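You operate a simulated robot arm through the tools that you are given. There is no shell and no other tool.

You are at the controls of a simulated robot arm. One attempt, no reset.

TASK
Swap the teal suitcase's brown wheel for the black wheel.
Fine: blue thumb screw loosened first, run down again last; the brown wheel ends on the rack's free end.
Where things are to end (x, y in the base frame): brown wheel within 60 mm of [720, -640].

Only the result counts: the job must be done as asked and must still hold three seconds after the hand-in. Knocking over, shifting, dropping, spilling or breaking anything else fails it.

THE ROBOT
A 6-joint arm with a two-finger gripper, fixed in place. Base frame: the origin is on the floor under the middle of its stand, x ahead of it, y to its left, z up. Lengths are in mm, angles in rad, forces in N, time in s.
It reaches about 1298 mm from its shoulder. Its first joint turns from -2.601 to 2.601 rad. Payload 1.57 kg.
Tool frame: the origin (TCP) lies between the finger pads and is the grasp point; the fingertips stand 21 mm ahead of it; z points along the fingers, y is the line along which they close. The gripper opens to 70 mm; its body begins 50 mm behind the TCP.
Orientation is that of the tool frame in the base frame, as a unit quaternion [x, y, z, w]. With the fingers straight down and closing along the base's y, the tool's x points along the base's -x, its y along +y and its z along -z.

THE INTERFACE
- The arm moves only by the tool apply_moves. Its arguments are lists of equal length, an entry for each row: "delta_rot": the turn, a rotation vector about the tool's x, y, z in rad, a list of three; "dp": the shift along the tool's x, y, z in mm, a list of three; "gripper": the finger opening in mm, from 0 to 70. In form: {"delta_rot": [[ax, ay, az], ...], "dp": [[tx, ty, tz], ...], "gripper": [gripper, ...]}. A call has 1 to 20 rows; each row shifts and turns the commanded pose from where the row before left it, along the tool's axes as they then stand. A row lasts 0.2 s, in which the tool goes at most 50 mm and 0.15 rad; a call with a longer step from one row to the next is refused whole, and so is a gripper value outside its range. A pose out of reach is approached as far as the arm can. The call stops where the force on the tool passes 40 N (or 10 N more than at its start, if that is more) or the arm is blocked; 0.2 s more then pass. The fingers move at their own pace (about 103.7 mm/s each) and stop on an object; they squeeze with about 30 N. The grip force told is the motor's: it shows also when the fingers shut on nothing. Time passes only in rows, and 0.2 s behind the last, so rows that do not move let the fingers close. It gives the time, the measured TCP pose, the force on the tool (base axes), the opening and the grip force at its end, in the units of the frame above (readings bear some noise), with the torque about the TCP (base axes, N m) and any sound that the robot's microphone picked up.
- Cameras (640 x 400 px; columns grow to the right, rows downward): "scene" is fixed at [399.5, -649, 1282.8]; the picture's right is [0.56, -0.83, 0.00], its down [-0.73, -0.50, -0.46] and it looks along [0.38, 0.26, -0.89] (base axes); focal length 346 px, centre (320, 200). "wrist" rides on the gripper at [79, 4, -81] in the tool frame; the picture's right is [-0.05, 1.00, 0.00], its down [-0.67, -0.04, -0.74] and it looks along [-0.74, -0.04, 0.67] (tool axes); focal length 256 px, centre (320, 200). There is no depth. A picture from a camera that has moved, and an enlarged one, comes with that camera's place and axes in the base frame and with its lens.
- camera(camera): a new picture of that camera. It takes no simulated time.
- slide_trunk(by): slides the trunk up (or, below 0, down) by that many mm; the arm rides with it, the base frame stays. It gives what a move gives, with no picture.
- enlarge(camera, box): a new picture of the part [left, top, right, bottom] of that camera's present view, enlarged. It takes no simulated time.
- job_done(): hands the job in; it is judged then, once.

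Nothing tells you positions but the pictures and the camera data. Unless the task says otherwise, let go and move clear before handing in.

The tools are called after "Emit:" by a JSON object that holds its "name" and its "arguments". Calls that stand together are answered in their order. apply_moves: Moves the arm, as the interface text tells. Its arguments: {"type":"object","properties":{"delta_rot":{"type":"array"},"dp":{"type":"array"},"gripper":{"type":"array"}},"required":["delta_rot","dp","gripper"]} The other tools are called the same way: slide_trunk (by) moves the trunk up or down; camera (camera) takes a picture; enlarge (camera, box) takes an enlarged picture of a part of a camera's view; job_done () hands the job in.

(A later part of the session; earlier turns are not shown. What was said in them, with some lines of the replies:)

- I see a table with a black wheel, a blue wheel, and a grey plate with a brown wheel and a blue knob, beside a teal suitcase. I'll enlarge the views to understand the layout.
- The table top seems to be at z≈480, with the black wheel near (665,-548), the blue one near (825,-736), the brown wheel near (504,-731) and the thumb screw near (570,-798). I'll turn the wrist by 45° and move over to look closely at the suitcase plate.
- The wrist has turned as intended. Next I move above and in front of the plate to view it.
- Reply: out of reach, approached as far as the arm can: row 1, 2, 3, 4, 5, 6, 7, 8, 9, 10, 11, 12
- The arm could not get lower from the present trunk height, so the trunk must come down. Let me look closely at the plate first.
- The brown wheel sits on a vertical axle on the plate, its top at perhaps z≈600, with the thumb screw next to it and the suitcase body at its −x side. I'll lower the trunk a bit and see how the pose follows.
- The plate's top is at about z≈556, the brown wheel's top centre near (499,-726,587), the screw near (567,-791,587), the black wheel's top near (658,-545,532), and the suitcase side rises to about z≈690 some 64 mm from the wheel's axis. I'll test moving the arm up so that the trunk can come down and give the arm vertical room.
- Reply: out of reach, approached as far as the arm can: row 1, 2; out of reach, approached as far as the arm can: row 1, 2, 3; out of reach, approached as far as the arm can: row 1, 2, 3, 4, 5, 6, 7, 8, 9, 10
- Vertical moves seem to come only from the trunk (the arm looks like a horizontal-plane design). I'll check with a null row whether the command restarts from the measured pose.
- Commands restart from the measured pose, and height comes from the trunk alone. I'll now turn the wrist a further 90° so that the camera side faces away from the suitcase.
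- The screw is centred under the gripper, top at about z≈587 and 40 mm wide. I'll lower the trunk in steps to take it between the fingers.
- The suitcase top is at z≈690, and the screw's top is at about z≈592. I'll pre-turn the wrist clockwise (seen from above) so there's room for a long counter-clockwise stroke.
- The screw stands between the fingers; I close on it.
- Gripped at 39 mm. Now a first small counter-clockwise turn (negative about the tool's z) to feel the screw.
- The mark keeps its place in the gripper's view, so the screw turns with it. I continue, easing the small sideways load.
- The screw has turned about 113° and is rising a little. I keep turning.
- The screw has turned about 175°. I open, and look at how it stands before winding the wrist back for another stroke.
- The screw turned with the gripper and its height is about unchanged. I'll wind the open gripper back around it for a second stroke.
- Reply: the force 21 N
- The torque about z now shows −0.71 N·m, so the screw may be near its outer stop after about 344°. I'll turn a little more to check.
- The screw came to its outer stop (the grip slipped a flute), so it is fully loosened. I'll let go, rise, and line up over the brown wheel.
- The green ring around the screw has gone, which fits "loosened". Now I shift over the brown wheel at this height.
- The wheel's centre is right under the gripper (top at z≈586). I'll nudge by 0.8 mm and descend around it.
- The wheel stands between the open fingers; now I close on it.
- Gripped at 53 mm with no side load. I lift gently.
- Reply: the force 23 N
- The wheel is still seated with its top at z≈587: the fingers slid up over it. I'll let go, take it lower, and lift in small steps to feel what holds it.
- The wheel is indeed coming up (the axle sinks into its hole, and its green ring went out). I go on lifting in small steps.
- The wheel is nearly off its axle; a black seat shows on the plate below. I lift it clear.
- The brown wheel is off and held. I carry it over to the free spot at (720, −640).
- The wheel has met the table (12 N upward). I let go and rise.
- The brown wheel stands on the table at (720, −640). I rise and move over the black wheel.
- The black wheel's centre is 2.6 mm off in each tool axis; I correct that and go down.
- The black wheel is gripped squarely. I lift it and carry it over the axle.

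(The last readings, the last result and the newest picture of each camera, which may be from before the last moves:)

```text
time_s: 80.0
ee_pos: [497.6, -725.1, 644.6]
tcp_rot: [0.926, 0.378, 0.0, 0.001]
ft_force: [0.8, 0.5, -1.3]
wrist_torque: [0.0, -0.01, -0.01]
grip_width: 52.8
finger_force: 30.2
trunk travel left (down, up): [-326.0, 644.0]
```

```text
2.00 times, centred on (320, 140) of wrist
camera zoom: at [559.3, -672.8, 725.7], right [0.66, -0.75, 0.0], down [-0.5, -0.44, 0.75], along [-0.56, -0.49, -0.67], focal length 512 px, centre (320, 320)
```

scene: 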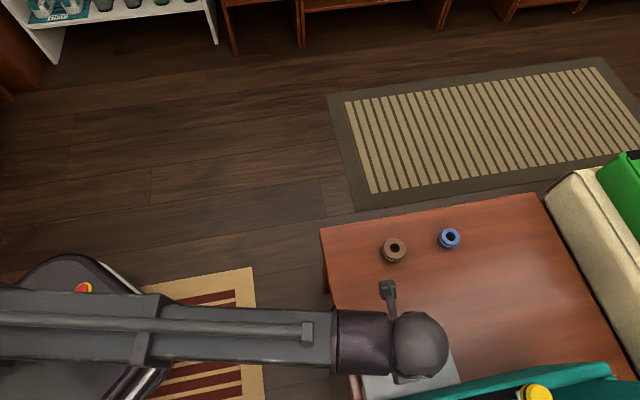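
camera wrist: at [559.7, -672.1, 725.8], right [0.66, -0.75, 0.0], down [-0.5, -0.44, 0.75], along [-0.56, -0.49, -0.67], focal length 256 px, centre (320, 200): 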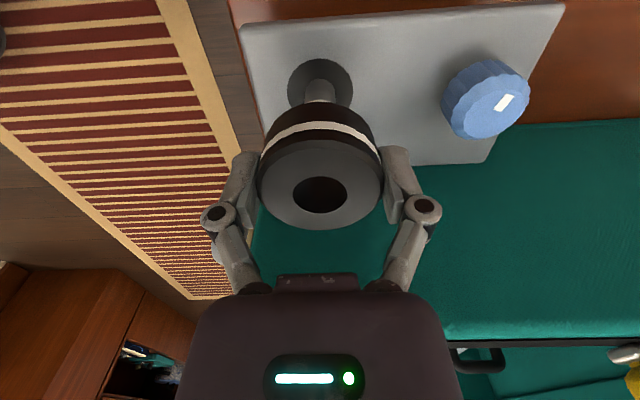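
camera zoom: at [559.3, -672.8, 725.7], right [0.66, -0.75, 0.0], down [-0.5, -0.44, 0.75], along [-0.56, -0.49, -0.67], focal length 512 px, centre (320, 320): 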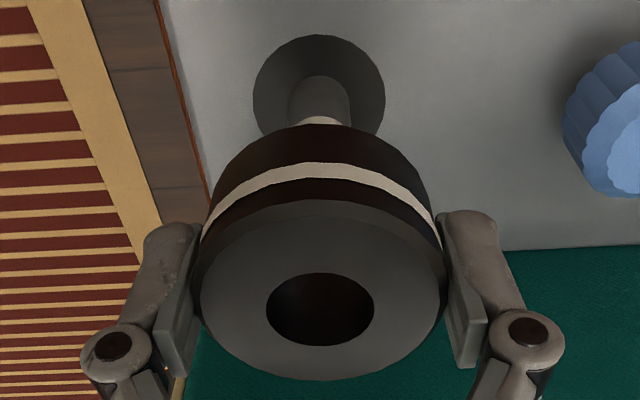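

Alignment over the axle looks good to well under a millimetre. I descend, slowly once the wheel nears the axle tip.

Emit:
{"name": "slide_trunk", "arguments": {"by": -28}}

Emit:
{"name": "slide_trunk", "arguments": {"by": -3}}

Emit:
{"name": "slide_trunk", "arguments": {"by": -3}}

Emit:
{"name": "enlarge", "arguments": {"camera": "wrist", "box": [220, 60, 420, 260]}}

```text
time_s: 80.8
ee_pos: [498.0, -725.1, 615.7]
tcp_rot: [0.926, 0.377, 0.0, 0.001]
ft_force: [0.7, 0.1, -0.1]
wrist_torque: [0.04, -0.02, -0.01]
grip_width: 53.2
finger_force: 29.7
trunk travel left (down, up): [-298.0, 672.0]
```

```text
time_s: 81.3
ee_pos: [498.2, -725.2, 613.2]
tcp_rot: [0.926, 0.377, -0.001, 0.0]
ft_force: [0.1, -0.6, 0.5]
wrist_torque: [0.02, 0.02, -0.02]
grip_width: 52.7
finger_force: 29.6
trunk travel left (down, up): [-295.0, 675.0]
```

```text
time_s: 81.8
ee_pos: [498.6, -725.4, 611.8]
tcp_rot: [0.926, 0.377, 0.0, 0.001]
ft_force: [-0.3, 0.4, -1.7]
wrist_torque: [-0.02, -0.01, 0.01]
grip_width: 53.0
finger_force: 29.7
trunk travel left (down, up): [-292.0, 678.0]
```

```text
2.00 times, centred on (320, 160) of wrist
camera zoom: at [559.4, -672.8, 691.7], right [0.66, -0.75, 0.0], down [-0.5, -0.44, 0.75], along [-0.56, -0.49, -0.67], focal length 512 px, centre (320, 280)
```

zoom: 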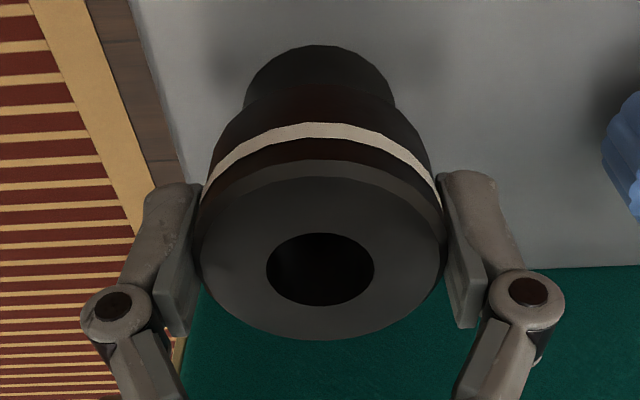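

Emit:
{"name": "slide_trunk", "arguments": {"by": -3}}

Emit:
{"name": "slide_trunk", "arguments": {"by": -3}}

Emit:
{"name": "slide_trunk", "arguments": {"by": -3}}

Emit:
{"name": "enlarge", "arguments": {"camera": "wrist", "box": [220, 60, 420, 260]}}

```text
time_s: 82.3
ee_pos: [498.4, -724.8, 607.1]
tcp_rot: [0.926, 0.377, 0.0, 0.001]
ft_force: [0.5, 0.4, 0.1]
wrist_torque: [-0.02, 0.01, -0.01]
grip_width: 53.2
finger_force: 29.8
trunk travel left (down, up): [-289.0, 681.0]
```

```text
time_s: 82.8
ee_pos: [499.5, -724.5, 604.1]
tcp_rot: [0.926, 0.378, -0.001, 0.0]
ft_force: [0.3, 0.2, -0.1]
wrist_torque: [0.0, -0.02, 0.01]
grip_width: 52.7
finger_force: 30.1
trunk travel left (down, up): [-286.0, 684.0]
```

```text
time_s: 83.4
ee_pos: [499.0, -724.7, 600.9]
tcp_rot: [0.926, 0.378, -0.001, 0.001]
ft_force: [-1.1, 0.5, -0.9]
wrist_torque: [-0.01, 0.02, -0.02]
grip_width: 53.0
finger_force: 29.9
trunk travel left (down, up): [-283.0, 687.0]
```

```text
2.00 times, centred on (320, 160) of wrist
camera zoom: at [559.4, -672.8, 682.7], right [0.66, -0.75, 0.0], down [-0.5, -0.44, 0.75], along [-0.56, -0.49, -0.67], focal length 512 px, centre (320, 280)
```

zoom: 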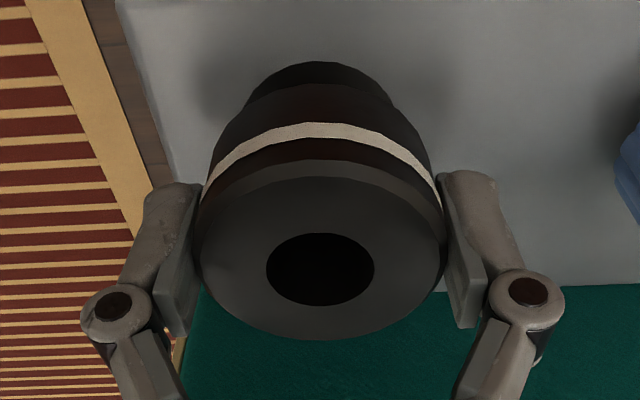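

No contact force while the axle tip is inside the hole. I continue down.

Emit:
{"name": "slide_trunk", "arguments": {"by": -4}}

Emit:
{"name": "slide_trunk", "arguments": {"by": -4}}

Emit:
{"name": "slide_trunk", "arguments": {"by": -4}}

Emit:
{"name": "enlarge", "arguments": {"camera": "wrist", "box": [220, 60, 420, 260]}}

```text
time_s: 83.9
ee_pos: [497.8, -725.4, 596.8]
tcp_rot: [0.927, 0.376, 0.0, 0.001]
ft_force: [-0.6, 0.2, -1.6]
wrist_torque: [-0.03, -0.02, 0.04]
grip_width: 53.1
finger_force: 29.7
trunk travel left (down, up): [-279.0, 691.0]
```

```text
time_s: 84.4
ee_pos: [498.4, -724.7, 593.2]
tcp_rot: [0.926, 0.377, -0.001, 0.001]
ft_force: [-0.2, -0.1, -0.8]
wrist_torque: [-0.05, 0.03, 0.04]
grip_width: 53.1
finger_force: 29.9
trunk travel left (down, up): [-275.0, 695.0]
```

```text
time_s: 85.0
ee_pos: [497.5, -725.8, 589.7]
tcp_rot: [0.926, 0.378, -0.001, 0.001]
ft_force: [-0.2, 0.7, -1.0]
wrist_torque: [0.0, -0.01, 0.0]
grip_width: 52.9
finger_force: 29.9
trunk travel left (down, up): [-271.0, 699.0]
```

```text
2.00 times, centred on (320, 160) of wrist
camera zoom: at [559.4, -672.8, 670.7], right [0.66, -0.75, 0.0], down [-0.5, -0.44, 0.75], along [-0.56, -0.49, -0.67], focal length 512 px, centre (320, 280)
```

zoom: 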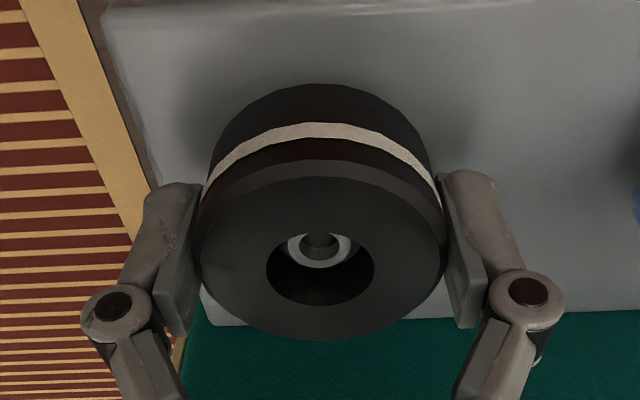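

Emit:
{"name": "slide_trunk", "arguments": {"by": -3}}

Emit:
{"name": "slide_trunk", "arguments": {"by": -2}}

Emit:
{"name": "slide_trunk", "arguments": {"by": -1.5}}

Emit:
{"name": "enlarge", "arguments": {"camera": "wrist", "box": [220, 60, 420, 260]}}

```text
time_s: 85.5
ee_pos: [497.2, -725.0, 585.7]
tcp_rot: [0.926, 0.378, 0.0, 0.002]
ft_force: [0.3, 0.1, -1.0]
wrist_torque: [0.0, 0.01, 0.01]
grip_width: 52.9
finger_force: 29.6
trunk travel left (down, up): [-268.0, 702.0]
```

```text
time_s: 86.0
ee_pos: [497.4, -725.1, 583.7]
tcp_rot: [0.926, 0.377, -0.001, 0.001]
ft_force: [-0.1, 0.4, -1.0]
wrist_torque: [0.02, -0.04, -0.02]
grip_width: 52.9
finger_force: 30.2
trunk travel left (down, up): [-266.0, 704.0]
```

```text
time_s: 86.5
ee_pos: [498.1, -725.1, 583.4]
tcp_rot: [0.926, 0.377, -0.001, 0.001]
ft_force: [1.6, -4.2, 12.3]
wrist_torque: [0.09, 0.06, -0.05]
grip_width: 53.4
finger_force: 30.4
trunk travel left (down, up): [-264.0, 706.0]
```

```text
2.00 times, centred on (320, 160) of wrist
camera zoom: at [559.3, -672.7, 665.2], right [0.66, -0.75, 0.0], down [-0.5, -0.44, 0.75], along [-0.56, -0.49, -0.67], focal length 512 px, centre (320, 280)
```

zoom: 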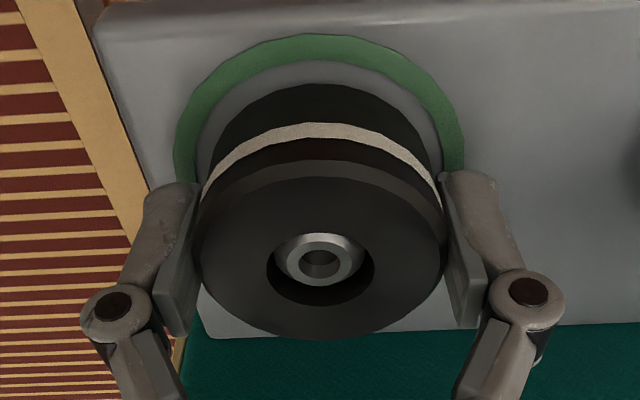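

The black wheel is seated: contact force came up and the green ring is back. I let go and rise.

Emit:
{"name": "apply_moves", "arguments": {"delta_rot": [[0, 0, 0], [0, 0, 0], [0, 0, 0]], "dp": [[0, 0, 0], [0, 0, 0], [0, 0, 0]], "gripper": [70, 70, 70]}}

Emit:
{"name": "slide_trunk", "arguments": {"by": 70}}

Emit:
{"name": "camera", "arguments": {"camera": "wrist"}}

Emit:
{"name": "enlarge", "arguments": {"camera": "wrist", "box": [240, 20, 400, 180]}}

```text
time_s: 87.3
ee_pos: [498.0, -725.0, 582.0]
tcp_rot: [0.926, 0.377, 0.0, 0.001]
ft_force: [-0.1, 0.4, 0.5]
wrist_torque: [0.02, 0.01, 0.0]
grip_width: 69.8
finger_force: 0.1
trunk travel left (down, up): [-264.0, 706.0]
```

```text
time_s: 88.4
ee_pos: [498.0, -725.0, 652.9]
tcp_rot: [0.926, 0.376, -0.001, 0.001]
ft_force: [0.2, -0.7, 0.0]
wrist_torque: [0.01, 0.03, -0.01]
grip_width: 70.0
finger_force: 0.1
trunk travel left (down, up): [-334.0, 636.0]
```

```text
taken
camera wrist: at [559.4, -672.8, 734.2], right [0.66, -0.75, 0.0], down [-0.5, -0.44, 0.75], along [-0.56, -0.49, -0.67], focal length 256 px, centre (320, 200)
```

wrist: 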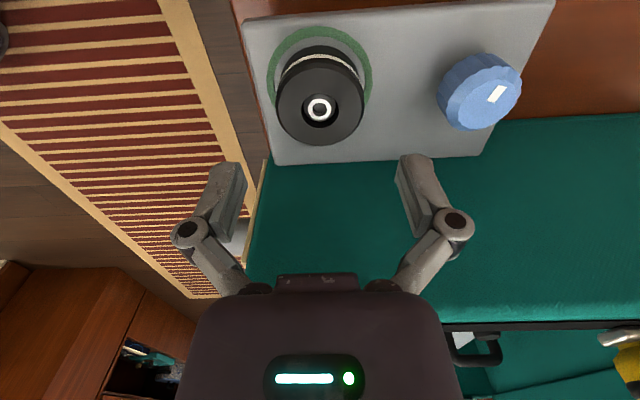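

```text
2.50 times, centred on (320, 100) of wrist
camera zoom: at [559.4, -672.8, 734.2], right [0.66, -0.75, 0.0], down [-0.5, -0.44, 0.75], along [-0.56, -0.49, -0.67], focal length 640 px, centre (320, 450)
```

zoom: 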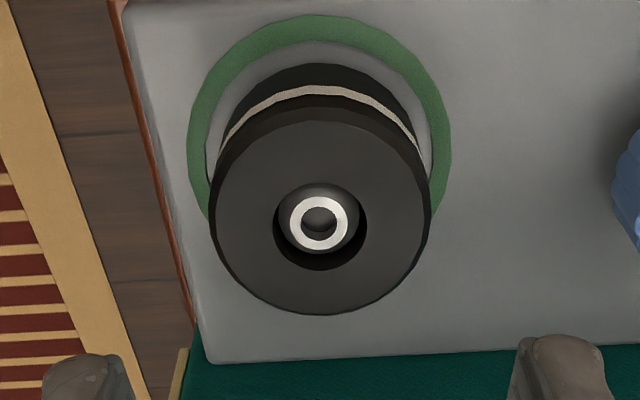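

The wheel sits right with its green ring showing. Now back to the screw: I move over it and pre-turn the wrist counter-clockwise for a clockwise tightening stroke.

Emit:
{"name": "apply_moves", "arguments": {"delta_rot": [[0, 0, 0], [0, 0, 0], [0, 0, 0]], "dp": [[0.57, 31.6, 0], [0.57, 31.6, 0], [0.57, 31.6, 0]], "gripper": [54, 54, 54]}}

Emit:
{"name": "apply_moves", "arguments": {"delta_rot": [[0, 0, -0.142], [0, 0, -0.142], [0, 0, -0.142], [0, 0, -0.142], [0, 0, -0.142], [0, 0, -0.142], [0, 0, -0.142], [0, 0, -0.142], [0, 0, -0.142], [0, 0, -0.142], [0, 0, -0.142], [0, 0, -0.142], [0, 0, -0.142]], "dp": [[0, 0, 0], [0, 0, 0], [0, 0, 0], [0, 0, 0], [0, 0, 0], [0, 0, 0], [0, 0, 0], [0, 0, 0], [0, 0, 0], [0, 0, 0], [0, 0, 0], [0, 0, 0], [0, 0, 0]], "gripper": [54, 54, 54, 54, 54, 54, 54, 54, 54, 54, 54, 54, 54]}}

Emit:
{"name": "camera", "arguments": {"camera": "wrist"}}

Emit:
{"name": "enlarge", "arguments": {"camera": "wrist", "box": [240, 20, 400, 180]}}

```text
time_s: 89.2
ee_pos: [565.4, -793.2, 653.3]
tcp_rot: [0.926, 0.378, -0.001, 0.001]
ft_force: [0.1, 0.5, 0.6]
wrist_torque: [-0.01, 0.06, -0.01]
grip_width: 54.1
finger_force: 0.1
trunk travel left (down, up): [-334.0, 636.0]
```

```text
time_s: 92.0
ee_pos: [565.4, -791.2, 653.5]
tcp_rot: [0.257, 0.966, -0.001, -0.001]
ft_force: [0.8, -0.4, -0.1]
wrist_torque: [-0.03, -0.01, -0.04]
grip_width: 53.8
finger_force: 0.1
trunk travel left (down, up): [-334.0, 636.0]
```

```text
taken
camera wrist: at [500.4, -748.8, 734.4], right [0.54, 0.84, 0.0], down [0.56, -0.36, 0.75], along [0.63, -0.4, -0.67], focal length 256 px, centre (320, 200)
```

wrist: 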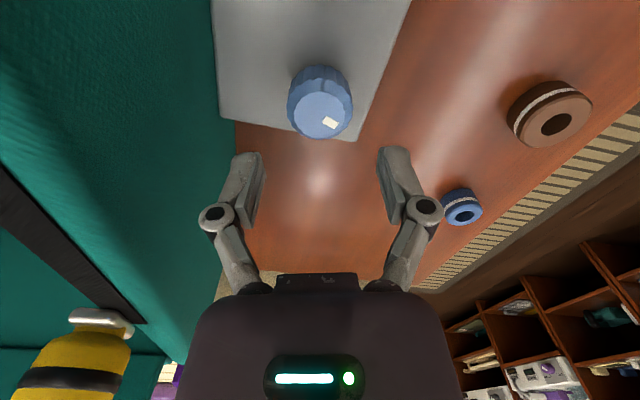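

```text
2.50 times, centred on (320, 100) of wrist
camera zoom: at [500.4, -748.8, 734.4], right [0.54, 0.84, 0.0], down [0.56, -0.36, 0.75], along [0.63, -0.4, -0.67], focal length 640 px, centre (320, 450)
```

zoom: 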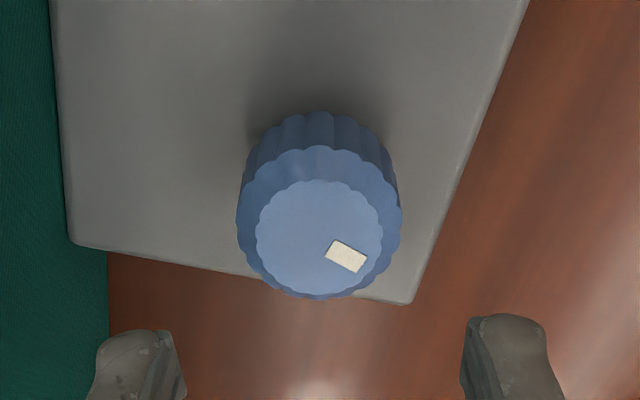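

The screw is centred (now about 3 mm higher than before). I descend around it and grip for tightening.

Emit:
{"name": "slide_trunk", "arguments": {"by": -40}}

Emit:
{"name": "slide_trunk", "arguments": {"by": -23}}

Emit:
{"name": "enlarge", "arguments": {"camera": "wrist", "box": [220, 80, 420, 240]}}

```text
time_s: 92.8
ee_pos: [566.1, -792.0, 612.8]
tcp_rot: [0.258, 0.966, 0.0, 0.0]
ft_force: [0.0, -0.3, -0.3]
wrist_torque: [0.01, -0.02, 0.01]
grip_width: 54.1
finger_force: 0.1
trunk travel left (down, up): [-294.0, 676.0]
```

```text
time_s: 93.5
ee_pos: [564.9, -792.0, 590.0]
tcp_rot: [0.257, 0.966, -0.001, 0.0]
ft_force: [-0.2, -0.2, 0.5]
wrist_torque: [-0.02, 0.02, 0.0]
grip_width: 53.9
finger_force: 0.0
trunk travel left (down, up): [-271.0, 699.0]
```

```text
2.50 times, centred on (320, 160) of wrist
camera zoom: at [500.5, -748.6, 671.4], right [0.54, 0.84, 0.0], down [0.56, -0.36, 0.75], along [0.63, -0.41, -0.67], focal length 640 px, centre (320, 300)
```

zoom: 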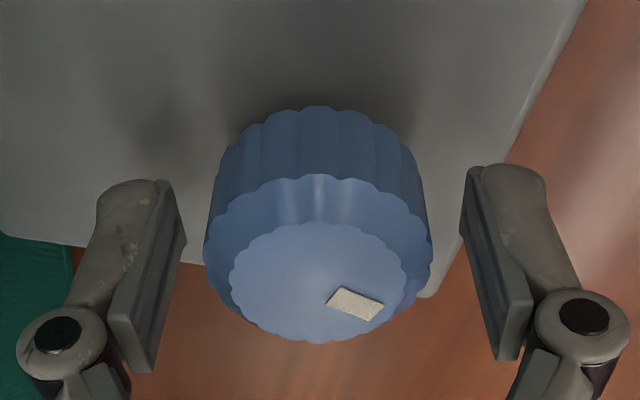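

Now I close and turn clockwise (positive about the tool's z).

Emit:
{"name": "apply_moves", "arguments": {"delta_rot": [[0, 0, 0], [0, 0, 0], [0, 0, 0]], "dp": [[0, 0, 0], [0, 0, 0], [0, 0, 0]], "gripper": [20, 20, 20]}}

Emit:
{"name": "apply_moves", "arguments": {"delta_rot": [[0, 0, 0.14], [0, 0, 0.14], [0, 0, 0.14], [0, 0, 0.14], [0, 0, 0.14], [0, 0, 0.14], [0, 0, 0.14]], "dp": [[0, 0, 0], [0, 0, 0], [0, 0, 0], [0, 0, 0], [0, 0, 0], [0, 0, 0], [0, 0, 0]], "gripper": [20, 20, 20, 20, 20, 20, 20]}}

Emit:
{"name": "enlarge", "arguments": {"camera": "wrist", "box": [220, 80, 420, 240]}}

```text
time_s: 94.3
ee_pos: [566.1, -791.2, 590.3]
tcp_rot: [0.258, 0.966, -0.001, 0.001]
ft_force: [-0.7, -4.5, 4.1]
wrist_torque: [-0.09, 0.05, 0.01]
grip_width: 39.0
finger_force: 31.2
trunk travel left (down, up): [-271.0, 699.0]
```

```text
time_s: 95.9
ee_pos: [565.4, -791.2, 590.2]
tcp_rot: [0.683, 0.73, -0.001, 0.0]
ft_force: [-3.8, -3.3, -4.8]
wrist_torque: [-0.27, 0.01, 0.02]
grip_width: 39.0
finger_force: 31.7
trunk travel left (down, up): [-271.0, 699.0]
```

```text
2.50 times, centred on (320, 160) of wrist
camera zoom: at [565.9, -712.7, 671.0], right [1.0, 0.01, 0.0], down [0.01, -0.67, 0.75], along [0.01, -0.75, -0.67], focal length 640 px, centre (320, 300)
```

zoom: 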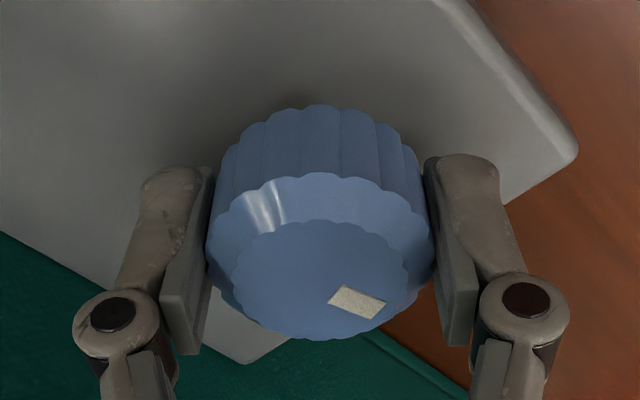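

Emit:
{"name": "apply_moves", "arguments": {"delta_rot": [[0, 0, 0.14], [0, 0, 0.14], [0, 0, 0.14], [0, 0, 0.14], [0, 0, 0.14], [0, 0, 0.14], [0, 0, 0.14]], "dp": [[0, 0, 0], [0, 0, 0], [0, 0, 0], [0, 0, 0], [0, 0, 0], [0, 0, 0], [0, 0, 0]], "gripper": [20, 20, 20, 20, 20, 20, 20]}}

Emit:
{"name": "slide_trunk", "arguments": {"by": -1.5}}

Emit:
{"name": "apply_moves", "arguments": {"delta_rot": [[0, 0, 0.14], [0, 0, 0.14], [0, 0, 0.14], [0, 0, 0.14], [0, 0, 0.14], [0, 0, 0.14], [0, 0, 0.14]], "dp": [[0, 0, 0], [0, 0, 0], [0, 0, 0], [0, 0, 0], [0, 0, 0], [0, 0, 0], [0, 0, 0]], "gripper": [20, 20, 20, 20, 20, 20, 20]}}

Emit:
{"name": "enlarge", "arguments": {"camera": "wrist", "box": [220, 80, 420, 240]}}

```text
time_s: 97.5
ee_pos: [565.7, -791.9, 587.7]
tcp_rot: [0.946, 0.324, -0.001, 0.0]
ft_force: [-8.2, -0.1, -13.3]
wrist_torque: [-0.02, 0.12, 0.0]
grip_width: 39.1
finger_force: 32.3
trunk travel left (down, up): [-271.0, 699.0]
```

```text
time_s: 98.0
ee_pos: [565.9, -791.6, 589.4]
tcp_rot: [0.946, 0.324, -0.001, 0.001]
ft_force: [-7.2, -0.7, -1.0]
wrist_torque: [0.06, 0.33, -0.04]
grip_width: 39.2
finger_force: 32.0
trunk travel left (down, up): [-270.0, 700.0]
```

```text
time_s: 99.6
ee_pos: [566.5, -793.3, 588.5]
tcp_rot: [0.987, -0.159, 0.0, 0.001]
ft_force: [-12.3, -0.4, -7.1]
wrist_torque: [0.11, 0.18, 0.03]
grip_width: 39.2
finger_force: 31.8
trunk travel left (down, up): [-270.0, 700.0]
```

```text
2.50 times, centred on (320, 160) of wrist
camera zoom: at [641.0, -821.2, 669.4], right [-0.37, -0.93, 0.0], down [-0.62, 0.24, 0.75], along [-0.69, 0.27, -0.67], focal length 640 px, centre (320, 300)
```

zoom: 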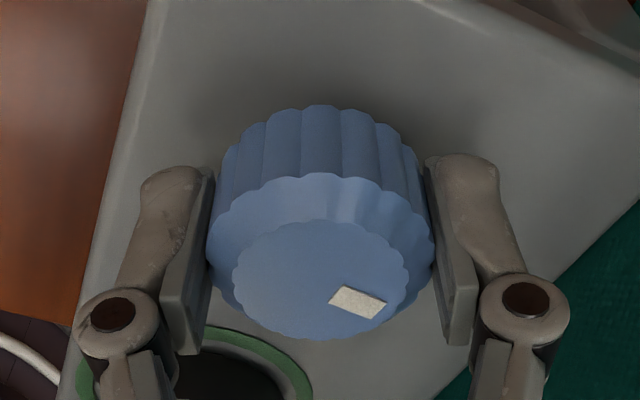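

Emit:
{"name": "apply_moves", "arguments": {"delta_rot": [[0, 0, 0.14], [0, 0, 0.14], [0, 0, 0.14], [0, 0, 0.14]], "dp": [[0, 0, 0], [0, 0, 0], [0, 0, 0], [0, 0, 0]], "gripper": [20, 20, 20, 20]}}

Emit:
{"name": "enlarge", "arguments": {"camera": "wrist", "box": [220, 80, 420, 240]}}

```text
time_s: 100.6
ee_pos: [565.5, -792.2, 587.8]
tcp_rot: [0.908, -0.419, 0.001, -0.002]
ft_force: [8.1, 15.5, -12.3]
wrist_torque: [0.28, 0.31, 0.04]
grip_width: 39.3
finger_force: 31.8
out of reach, approached as far as the arm can: row 4
trunk travel left (down, up): [-270.0, 700.0]
```

```text
2.50 times, centred on (320, 160) of wrist
camera zoom: at [614.6, -855.8, 669.2], right [-0.8, -0.61, -0.01], down [-0.41, 0.53, 0.74], along [-0.45, 0.59, -0.67], focal length 640 px, centre (320, 300)
```

zoom: 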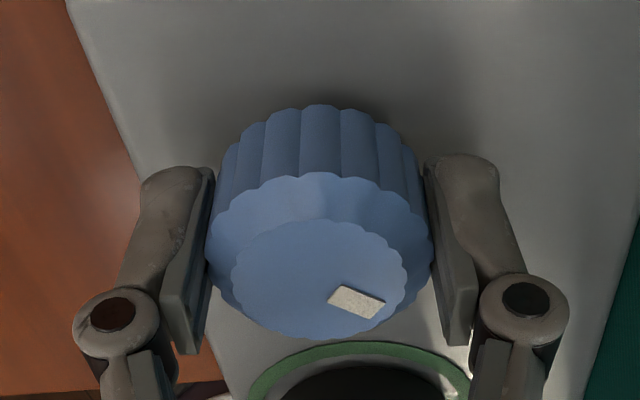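

The wrist reached its joint limit here; 200° done. I open, wind back, and take a second stroke.

Emit:
{"name": "apply_moves", "arguments": {"delta_rot": [[0, 0, 0], [0, 0, 0], [0, 0, 0]], "dp": [[0, 0, 0], [0, 0, 0], [0, 0, 0]], "gripper": [54, 54, 54]}}

Emit:
{"name": "enlarge", "arguments": {"camera": "wrist", "box": [220, 80, 420, 240]}}

```text
time_s: 101.4
ee_pos: [562.2, -794.3, 587.7]
tcp_rot: [0.907, -0.421, 0.0, 0.001]
ft_force: [-0.3, -0.3, 0.3]
wrist_torque: [-0.01, -0.01, -0.02]
grip_width: 54.0
finger_force: 0.1
trunk travel left (down, up): [-270.0, 700.0]
```

```text
2.50 times, centred on (320, 160) of wrist
camera zoom: at [611.1, -857.8, 670.0], right [-0.8, -0.61, 0.0], down [-0.41, 0.53, 0.74], along [-0.45, 0.59, -0.67], focal length 640 px, centre (320, 300)
```

zoom: 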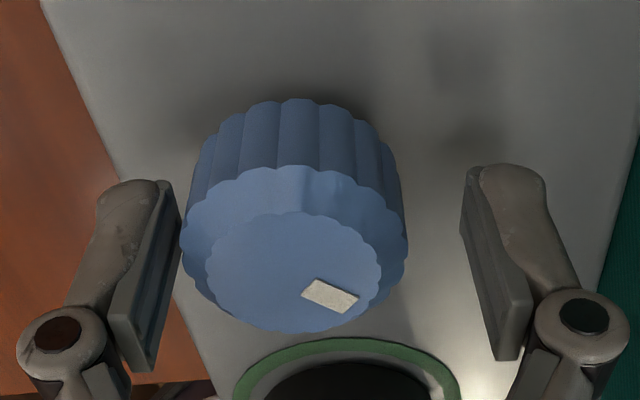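

The hand drifted about 5 mm off centre at the joint limit; I recentre before winding back.

Emit:
{"name": "apply_moves", "arguments": {"delta_rot": [[0, 0, 0], [0, 0, -0.14]], "dp": [[0.3, -5.0, 0], [0, 0, 0]], "gripper": [54, 54]}}

Emit:
{"name": "enlarge", "arguments": {"camera": "wrist", "box": [220, 80, 420, 240]}}

```text
time_s: 102.0
ee_pos: [561.6, -794.3, 588.8]
tcp_rot: [0.933, -0.36, 0.0, 0.001]
ft_force: [-0.3, -0.3, -0.9]
wrist_torque: [-0.03, 0.02, 0.05]
grip_width: 54.0
finger_force: 0.1
out of reach, approached as far as the arm can: row 1
trunk travel left (down, up): [-270.0, 700.0]
```

```text
2.50 times, centred on (320, 160) of wrist
camera zoom: at [619.2, -850.8, 670.0], right [-0.71, -0.7, 0.0], down [-0.47, 0.48, 0.74], along [-0.52, 0.53, -0.67], focal length 640 px, centre (320, 300)
```

zoom: 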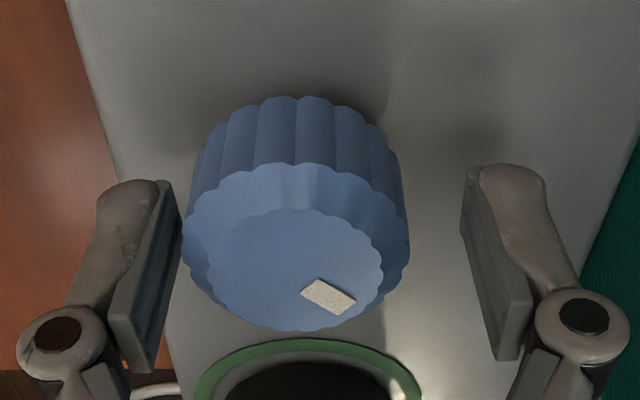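

Emit:
{"name": "apply_moves", "arguments": {"delta_rot": [[0, 0, -0.1], [0, 0, 0]], "dp": [[0, 0, 0], [0.5, -4.9, 0]], "gripper": [54, 54]}}

Emit:
{"name": "enlarge", "arguments": {"camera": "wrist", "box": [220, 80, 420, 240]}}

```text
time_s: 102.6
ee_pos: [564.9, -790.7, 588.1]
tcp_rot: [0.95, -0.313, -0.001, 0.001]
ft_force: [0.1, -0.8, -0.9]
wrist_torque: [0.0, 0.01, -0.05]
grip_width: 54.0
finger_force: 0.0
trunk travel left (down, up): [-270.0, 700.0]
```

```text
2.50 times, centred on (320, 160) of wrist
camera zoom: at [628.0, -841.1, 670.0], right [-0.64, -0.77, 0.0], down [-0.51, 0.43, 0.74], along [-0.57, 0.47, -0.67], focal length 640 px, centre (320, 300)
```

zoom: 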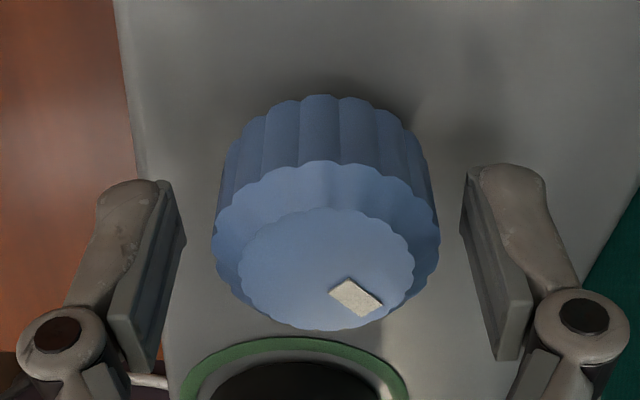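

Emit:
{"name": "apply_moves", "arguments": {"delta_rot": [[0, 0, -0.142], [0, 0, -0.142], [0, 0, -0.142], [0, 0, -0.142], [0, 0, -0.142], [0, 0, -0.142], [0, 0, -0.142], [0, 0, -0.142], [0, 0, -0.142], [0, 0, -0.142], [0, 0, -0.142], [0, 0, -0.142]], "dp": [[0, 0, 0], [0, 0, 0], [0, 0, 0], [0, 0, 0], [0, 0, 0], [0, 0, 0], [0, 0, 0], [0, 0, 0], [0, 0, 0], [0, 0, 0], [0, 0, 0], [0, 0, 0]], "gripper": [54, 54, 54, 54, 54, 54, 54, 54, 54, 54, 54, 54]}}

Emit:
{"name": "apply_moves", "arguments": {"delta_rot": [[0, 0, -0.142], [0, 0, -0.142], [0, 0, -0.142], [0, 0, -0.142], [0, 0, -0.142], [0, 0, -0.142], [0, 0, -0.142], [0, 0, -0.142], [0, 0, -0.142], [0, 0, -0.142], [0, 0, -0.142]], "dp": [[0, 0, 0], [0, 0, 0], [0, 0, 0], [0, 0, 0], [0, 0, 0], [0, 0, 0], [0, 0, 0], [0, 0, 0], [0, 0, 0], [0, 0, 0], [0, 0, 0]], "gripper": [54, 54, 54, 54, 54, 54, 54, 54, 54, 54, 54]}}

Emit:
{"name": "enlarge", "arguments": {"camera": "wrist", "box": [220, 80, 420, 240]}}

```text
time_s: 105.2
ee_pos: [565.5, -791.2, 588.1]
tcp_rot: [0.861, 0.509, -0.001, 0.0]
ft_force: [0.1, 0.6, 0.5]
wrist_torque: [-0.02, -0.02, 0.0]
grip_width: 54.1
finger_force: 0.2
trunk travel left (down, up): [-270.0, 700.0]
```

```text
time_s: 107.6
ee_pos: [566.0, -789.8, 589.1]
tcp_rot: [0.252, 0.968, -0.001, 0.0]
ft_force: [0.2, 0.4, 0.6]
wrist_torque: [-0.03, -0.02, 0.0]
grip_width: 53.9
finger_force: 0.1
trunk travel left (down, up): [-270.0, 700.0]
```

```text
2.50 times, centred on (320, 160) of wrist
camera zoom: at [499.4, -748.5, 669.9], right [0.53, 0.85, 0.0], down [0.56, -0.35, 0.75], along [0.63, -0.4, -0.67], focal length 640 px, centre (320, 300)
```

zoom: 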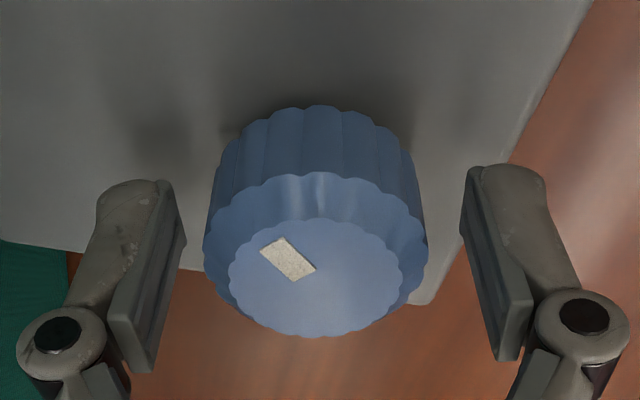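

The mark now shows about 145° more clockwise to get back to its first position. I recentre, grip and turn.

Emit:
{"name": "apply_moves", "arguments": {"delta_rot": [[0, 0, 0], [0, 0, 0], [0, 0, 0], [0, 0, 0]], "dp": [[-1.2, -0.7, 0], [0, 0, 0], [0, 0, 0], [0, 0, 0]], "gripper": [54, 20, 20, 20]}}

Emit:
{"name": "apply_moves", "arguments": {"delta_rot": [[0, 0, 0.14], [0, 0, 0.14], [0, 0, 0.14], [0, 0, 0.14], [0, 0, 0.14], [0, 0, 0.14], [0, 0, 0.14]], "dp": [[0, 0, 0], [0, 0, 0], [0, 0, 0], [0, 0, 0], [0, 0, 0], [0, 0, 0], [0, 0, 0]], "gripper": [20, 20, 20, 20, 20, 20, 20]}}

Emit:
{"name": "slide_trunk", "arguments": {"by": -1.5}}

Emit:
{"name": "enlarge", "arguments": {"camera": "wrist", "box": [220, 80, 420, 240]}}

```text
time_s: 108.6
ee_pos: [565.9, -792.1, 588.6]
tcp_rot: [0.254, 0.967, -0.001, 0.001]
ft_force: [0.6, -1.0, 4.0]
wrist_torque: [0.0, -0.03, 0.0]
grip_width: 39.2
finger_force: 31.6
trunk travel left (down, up): [-270.0, 700.0]
```

```text
time_s: 110.2
ee_pos: [564.4, -791.9, 587.8]
tcp_rot: [0.68, 0.733, -0.002, -0.001]
ft_force: [-2.9, -0.9, -3.7]
wrist_torque: [-0.09, 0.02, 0.02]
grip_width: 39.0
finger_force: 32.0
trunk travel left (down, up): [-270.0, 700.0]
```

```text
time_s: 110.7
ee_pos: [565.4, -792.3, 589.0]
tcp_rot: [0.68, 0.733, 0.0, 0.0]
ft_force: [-0.3, -4.5, 8.1]
wrist_torque: [0.32, 0.13, 0.01]
grip_width: 39.1
finger_force: 31.7
trunk travel left (down, up): [-268.0, 702.0]
```

```text
2.50 times, centred on (320, 160) of wrist
camera zoom: at [565.0, -712.8, 668.9], right [1.0, 0.02, 0.0], down [0.02, -0.67, 0.75], along [0.02, -0.75, -0.67], focal length 640 px, centre (320, 300)
```

zoom: 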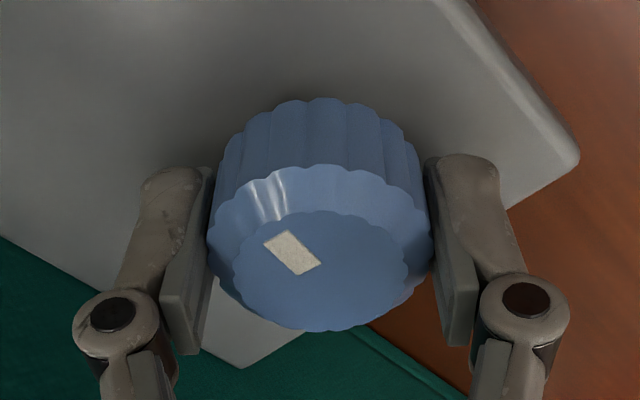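

Emit:
{"name": "apply_moves", "arguments": {"delta_rot": [[0, 0, 0.13], [0, 0, 0.13], [0, 0, 0.13], [0, 0, 0.13], [0, 0, 0.13], [0, 0, 0.13], [0, 0, 0.13]], "dp": [[0, 0, 0], [0, 0, 0], [0, 0, 0], [0, 0, 0], [0, 0, 0], [0, 0, 0], [0, 0, 0]], "gripper": [20, 20, 20, 20, 20, 20, 20]}}

Emit:
{"name": "apply_moves", "arguments": {"delta_rot": [[0, 0, 0.1], [0, 0, 0.1], [0, 0, 0.1]], "dp": [[0, 0, 0], [0, 0, 0], [0, 0, 0]], "gripper": [20, 20, 20]}}

Emit:
{"name": "enlarge", "arguments": {"camera": "wrist", "box": [220, 80, 420, 240]}}

```text
time_s: 112.3
ee_pos: [564.7, -792.1, 586.6]
tcp_rot: [0.933, 0.36, -0.001, 0.001]
ft_force: [-5.9, -1.9, 1.1]
wrist_torque: [-0.18, 0.27, 0.03]
grip_width: 39.2
finger_force: 31.7
trunk travel left (down, up): [-268.0, 702.0]
```

```text
time_s: 113.1
ee_pos: [565.4, -792.2, 586.8]
tcp_rot: [0.976, 0.217, 0.0, 0.0]
ft_force: [-7.3, 1.7, -3.1]
wrist_torque: [0.02, 0.17, 0.03]
grip_width: 39.3
finger_force: 32.8
trunk travel left (down, up): [-268.0, 702.0]
```

```text
2.50 times, centred on (320, 160) of wrist
camera zoom: at [640.4, -762.5, 668.3], right [0.37, -0.93, 0.0], down [-0.62, -0.25, 0.75], along [-0.69, -0.28, -0.67], focal length 640 px, centre (320, 300)
```

zoom: 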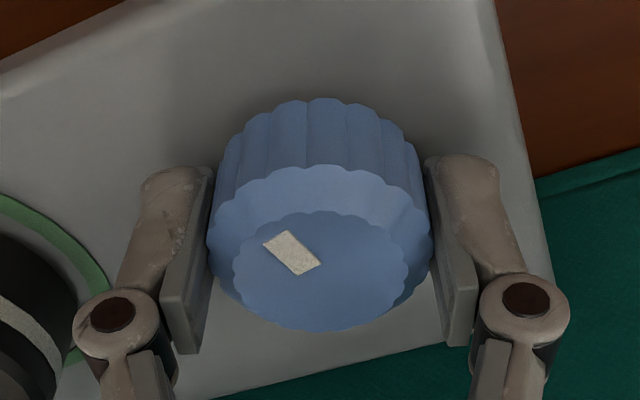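

Emit:
{"name": "apply_moves", "arguments": {"delta_rot": [[0, 0, 0.08], [0, 0, 0.08]], "dp": [[0, 0, 0], [0, 0, 0]], "gripper": [20, 20]}}

Emit:
{"name": "apply_moves", "arguments": {"delta_rot": [[0, 0, 0.08], [0, 0, 0.08]], "dp": [[0, 0, 0], [0, 0, 0]], "gripper": [20, 20]}}

Emit:
{"name": "enlarge", "arguments": {"camera": "wrist", "box": [220, 80, 420, 240]}}

```text
time_s: 113.7
ee_pos: [566.3, -792.5, 587.1]
tcp_rot: [0.99, 0.138, -0.001, 0.0]
ft_force: [-9.3, 4.7, -5.5]
wrist_torque: [0.17, 0.05, 0.25]
grip_width: 39.2
finger_force: 31.8
trunk travel left (down, up): [-268.0, 702.0]
```

```text
time_s: 114.3
ee_pos: [565.5, -792.5, 587.2]
tcp_rot: [0.998, 0.06, 0.0, 0.001]
ft_force: [-8.0, 7.2, -6.0]
wrist_torque: [0.19, 0.28, 0.42]
grip_width: 39.4
finger_force: 32.3
trunk travel left (down, up): [-268.0, 702.0]
```

```text
2.50 times, centred on (320, 160) of wrist
camera zoom: at [646.8, -786.8, 668.2], right [0.07, -1.0, 0.0], down [-0.67, -0.04, 0.75], along [-0.74, -0.05, -0.67], focal length 640 px, centre (320, 300)
```

zoom: 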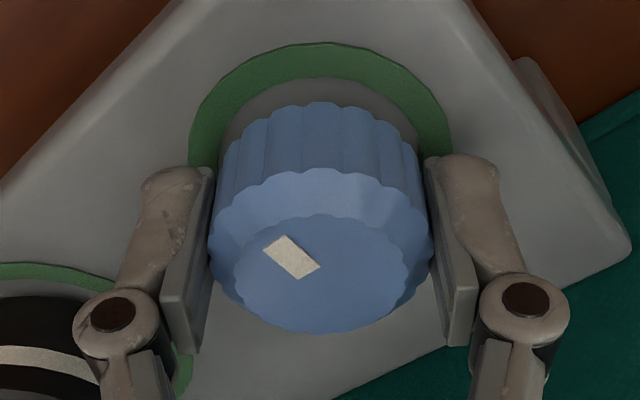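

The green ring is back around the screw and the torque rises (0.42 N·m). A little more to make it firm.

Emit:
{"name": "apply_moves", "arguments": {"delta_rot": [[0, 0, 0.06], [0, 0, 0.06]], "dp": [[0, 0, 0], [0, 0, 0]], "gripper": [20, 20]}}

Emit:
{"name": "enlarge", "arguments": {"camera": "wrist", "box": [220, 80, 420, 240]}}

```text
time_s: 114.9
ee_pos: [565.1, -792.6, 586.7]
tcp_rot: [1.0, -0.001, 0.0, 0.001]
ft_force: [-2.6, 8.1, -2.9]
wrist_torque: [0.11, -0.04, 0.24]
grip_width: 38.5
finger_force: 32.2
trunk travel left (down, up): [-268.0, 702.0]
```

```text
2.50 times, centred on (320, 160) of wrist
camera zoom: at [647.1, -796.4, 668.6], right [-0.05, -1.0, 0.0], down [-0.67, 0.04, 0.74], along [-0.74, 0.04, -0.67], focal length 640 px, centre (320, 300)
```

zoom: 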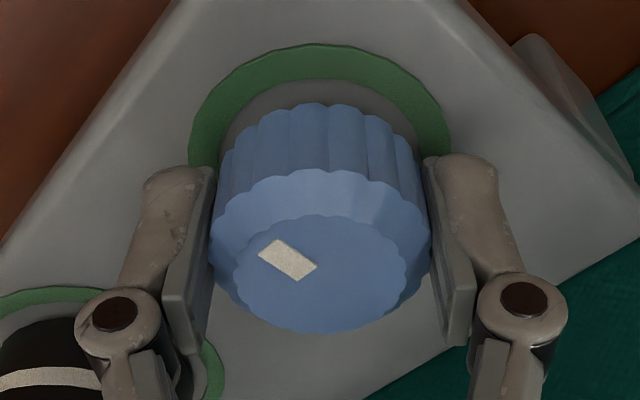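

Emit:
{"name": "apply_moves", "arguments": {"delta_rot": [[0, 0, 0.06], [0, 0, 0.06]], "dp": [[0, 0, 0], [0, 0, 0]], "gripper": [20, 20]}}

Emit:
{"name": "enlarge", "arguments": {"camera": "wrist", "box": [220, 80, 420, 240]}}

```text
time_s: 115.5
ee_pos: [567.5, -792.0, 586.4]
tcp_rot: [0.998, -0.061, 0.0, 0.001]
ft_force: [-3.0, 8.2, -2.0]
wrist_torque: [0.11, 0.07, 0.62]
grip_width: 38.1
finger_force: 31.7
trunk travel left (down, up): [-268.0, 702.0]
```

```text
2.50 times, centred on (320, 160) of wrist
camera zoom: at [645.6, -805.9, 668.5], right [-0.17, -0.98, 0.0], down [-0.66, 0.12, 0.74], along [-0.73, 0.13, -0.67], focal length 640 px, centre (320, 300)
```

zoom: 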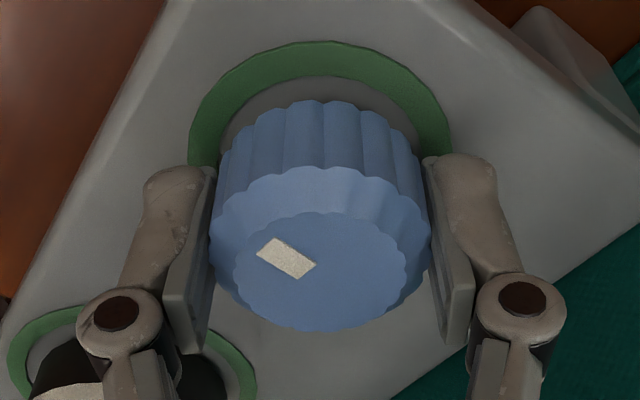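

The screw is firmly down (0.62 N·m, green ring showing). I let go, rise clear and check everything.

Emit:
{"name": "apply_moves", "arguments": {"delta_rot": [[0, 0, 0], [0, 0, 0], [0, 0, 0]], "dp": [[0, 0, 0], [0, 0, 0], [0, 0, 0]], "gripper": [54, 54, 54]}}

Emit:
{"name": "slide_trunk", "arguments": {"by": 70}}

Emit:
{"name": "camera", "arguments": {"camera": "wrist"}}

Emit:
{"name": "enlarge", "arguments": {"camera": "wrist", "box": [220, 20, 420, 220]}}

```text
time_s: 116.3
ee_pos: [566.6, -792.2, 587.8]
tcp_rot: [0.998, -0.06, 0.001, 0.001]
ft_force: [0.2, -0.4, -0.3]
wrist_torque: [0.04, 0.05, -0.02]
grip_width: 53.9
finger_force: 0.1
trunk travel left (down, up): [-268.0, 702.0]
```

```text
time_s: 117.4
ee_pos: [566.3, -792.6, 655.8]
tcp_rot: [0.998, -0.06, 0.001, 0.0]
ft_force: [-0.3, 0.1, -0.7]
wrist_torque: [0.0, -0.01, 0.02]
grip_width: 54.1
finger_force: 0.1
trunk travel left (down, up): [-338.0, 632.0]
```

```text
taken
camera wrist: at [645.5, -806.1, 738.3], right [-0.17, -0.98, 0.0], down [-0.66, 0.12, 0.75], along [-0.73, 0.13, -0.67], focal length 256 px, centre (320, 200)
```

wrist: 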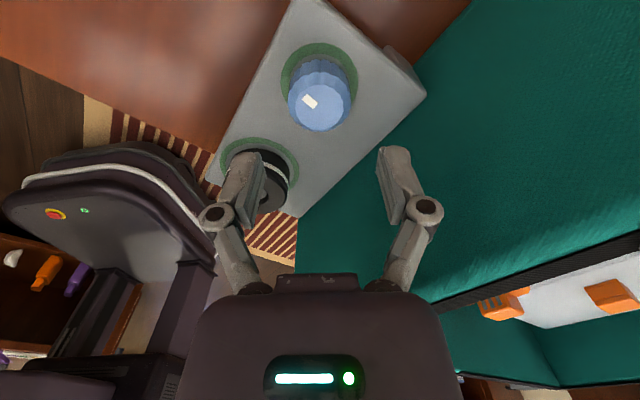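

```text
2.00 times, centred on (320, 120) of wrist
camera zoom: at [645.5, -806.1, 738.3], right [-0.17, -0.98, 0.0], down [-0.66, 0.12, 0.75], along [-0.73, 0.13, -0.67], focal length 512 px, centre (320, 360)
```

zoom: 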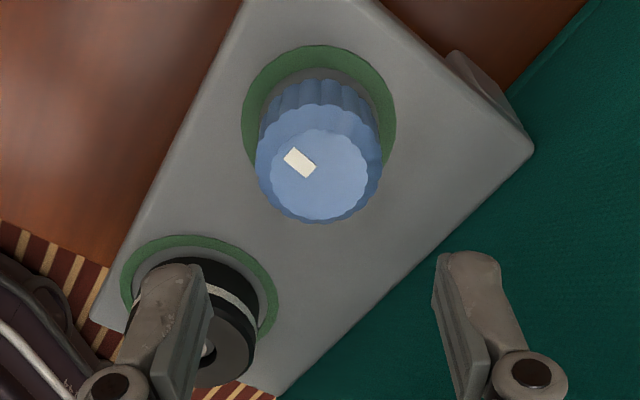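

Both green rings show, and the screw and black wheel are in place. I rise further and move clear, then check with the scene camera.

Emit:
{"name": "slide_trunk", "arguments": {"by": 115}}

Emit:
{"name": "apply_moves", "arguments": {"delta_rot": [[0, 0, 0], [0, 0, 0], [0, 0, 0], [0, 0, 0], [0, 0, 0], [0, 0, 0], [0, 0, 0], [0, 0, 0], [0, 0, 0], [0, 0, 0]], "dp": [[0.9, -37.6, 0], [0.9, -37.6, 0], [0.9, -37.6, 0], [0.9, -37.6, 0], [0.9, -37.6, 0], [0.9, -37.6, 0], [0.9, -37.6, 0], [0.9, -37.6, 0], [0.9, -37.6, 0], [0.9, -37.6, 0]], "gripper": [60, 60, 60, 60, 60, 60, 60, 60, 60, 60]}}

Emit:
{"name": "camera", "arguments": {"camera": "scene"}}

Emit:
{"name": "enlarge", "arguments": {"camera": "scene", "box": [310, 190, 640, 400]}}

```text
time_s: 118.9
ee_pos: [565.1, -792.4, 771.3]
tcp_rot: [0.998, -0.06, -0.001, 0.0]
ft_force: [-0.4, 0.2, 0.2]
wrist_torque: [-0.03, -0.02, -0.01]
grip_width: 53.9
finger_force: 0.1
trunk travel left (down, up): [-453.0, 517.0]
```

```text
time_s: 121.1
ee_pos: [619.2, -419.8, 771.2]
tcp_rot: [0.998, -0.06, 0.0, 0.001]
ft_force: [-0.5, 0.2, -1.0]
wrist_torque: [0.01, 0.0, -0.01]
grip_width: 59.9
finger_force: 0.0
trunk travel left (down, up): [-453.0, 517.0]
```

```text
taken
```

scene: 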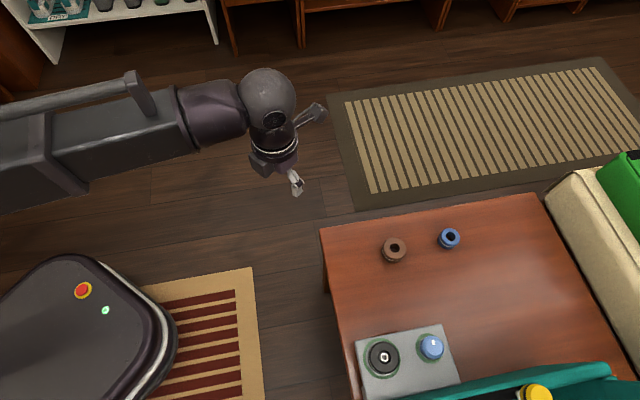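

```text
1.90 times, centred on (475, 295) of scene
camera zoom: at [399.5, -649.0, 1282.8], right [0.56, -0.83, 0.0], down [-0.73, -0.5, -0.46], along [0.38, 0.26, -0.89], focal length 659 px, centre (25, 19)
```

zoom: 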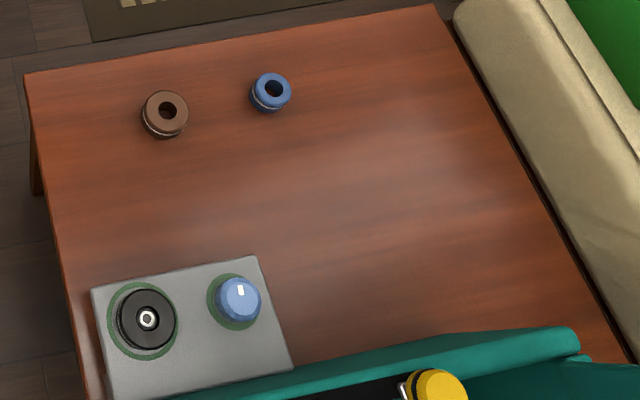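

The black wheel is on the axle and the screw is run down, both with green rings. The brown wheel stands at about (718, −640), the blue wheel is untouched and the arm is clear, so I hand the job in.

Emit:
{"name": "job_done", "arguments": {}}

```text
The job is handed in.
```

The wheel swap is finished and handed in; I don't have the judge's result.

- **Thumb screw:** I loosened it to its outer stop first. After the swap I ran it down again until the torque rose and its green ring came back.
- **Black wheel:** it sits on the suitcase axle, and the green ring around its seat is showing.
- **Brown wheel:** it stands on the table at about (718, −640), roughly 2 mm from the target. I saw no separate rack, so I took your coordinates as its free end.
- **Lifting the brown wheel:** my first try slipped and the wheel ended up back on its axle. The second try, gripped lower, took it off cleanly.
- **Everything else:** in the last scene picture the blue wheel and the suitcase looked unmoved. The arm was clear of the table at hand-in.
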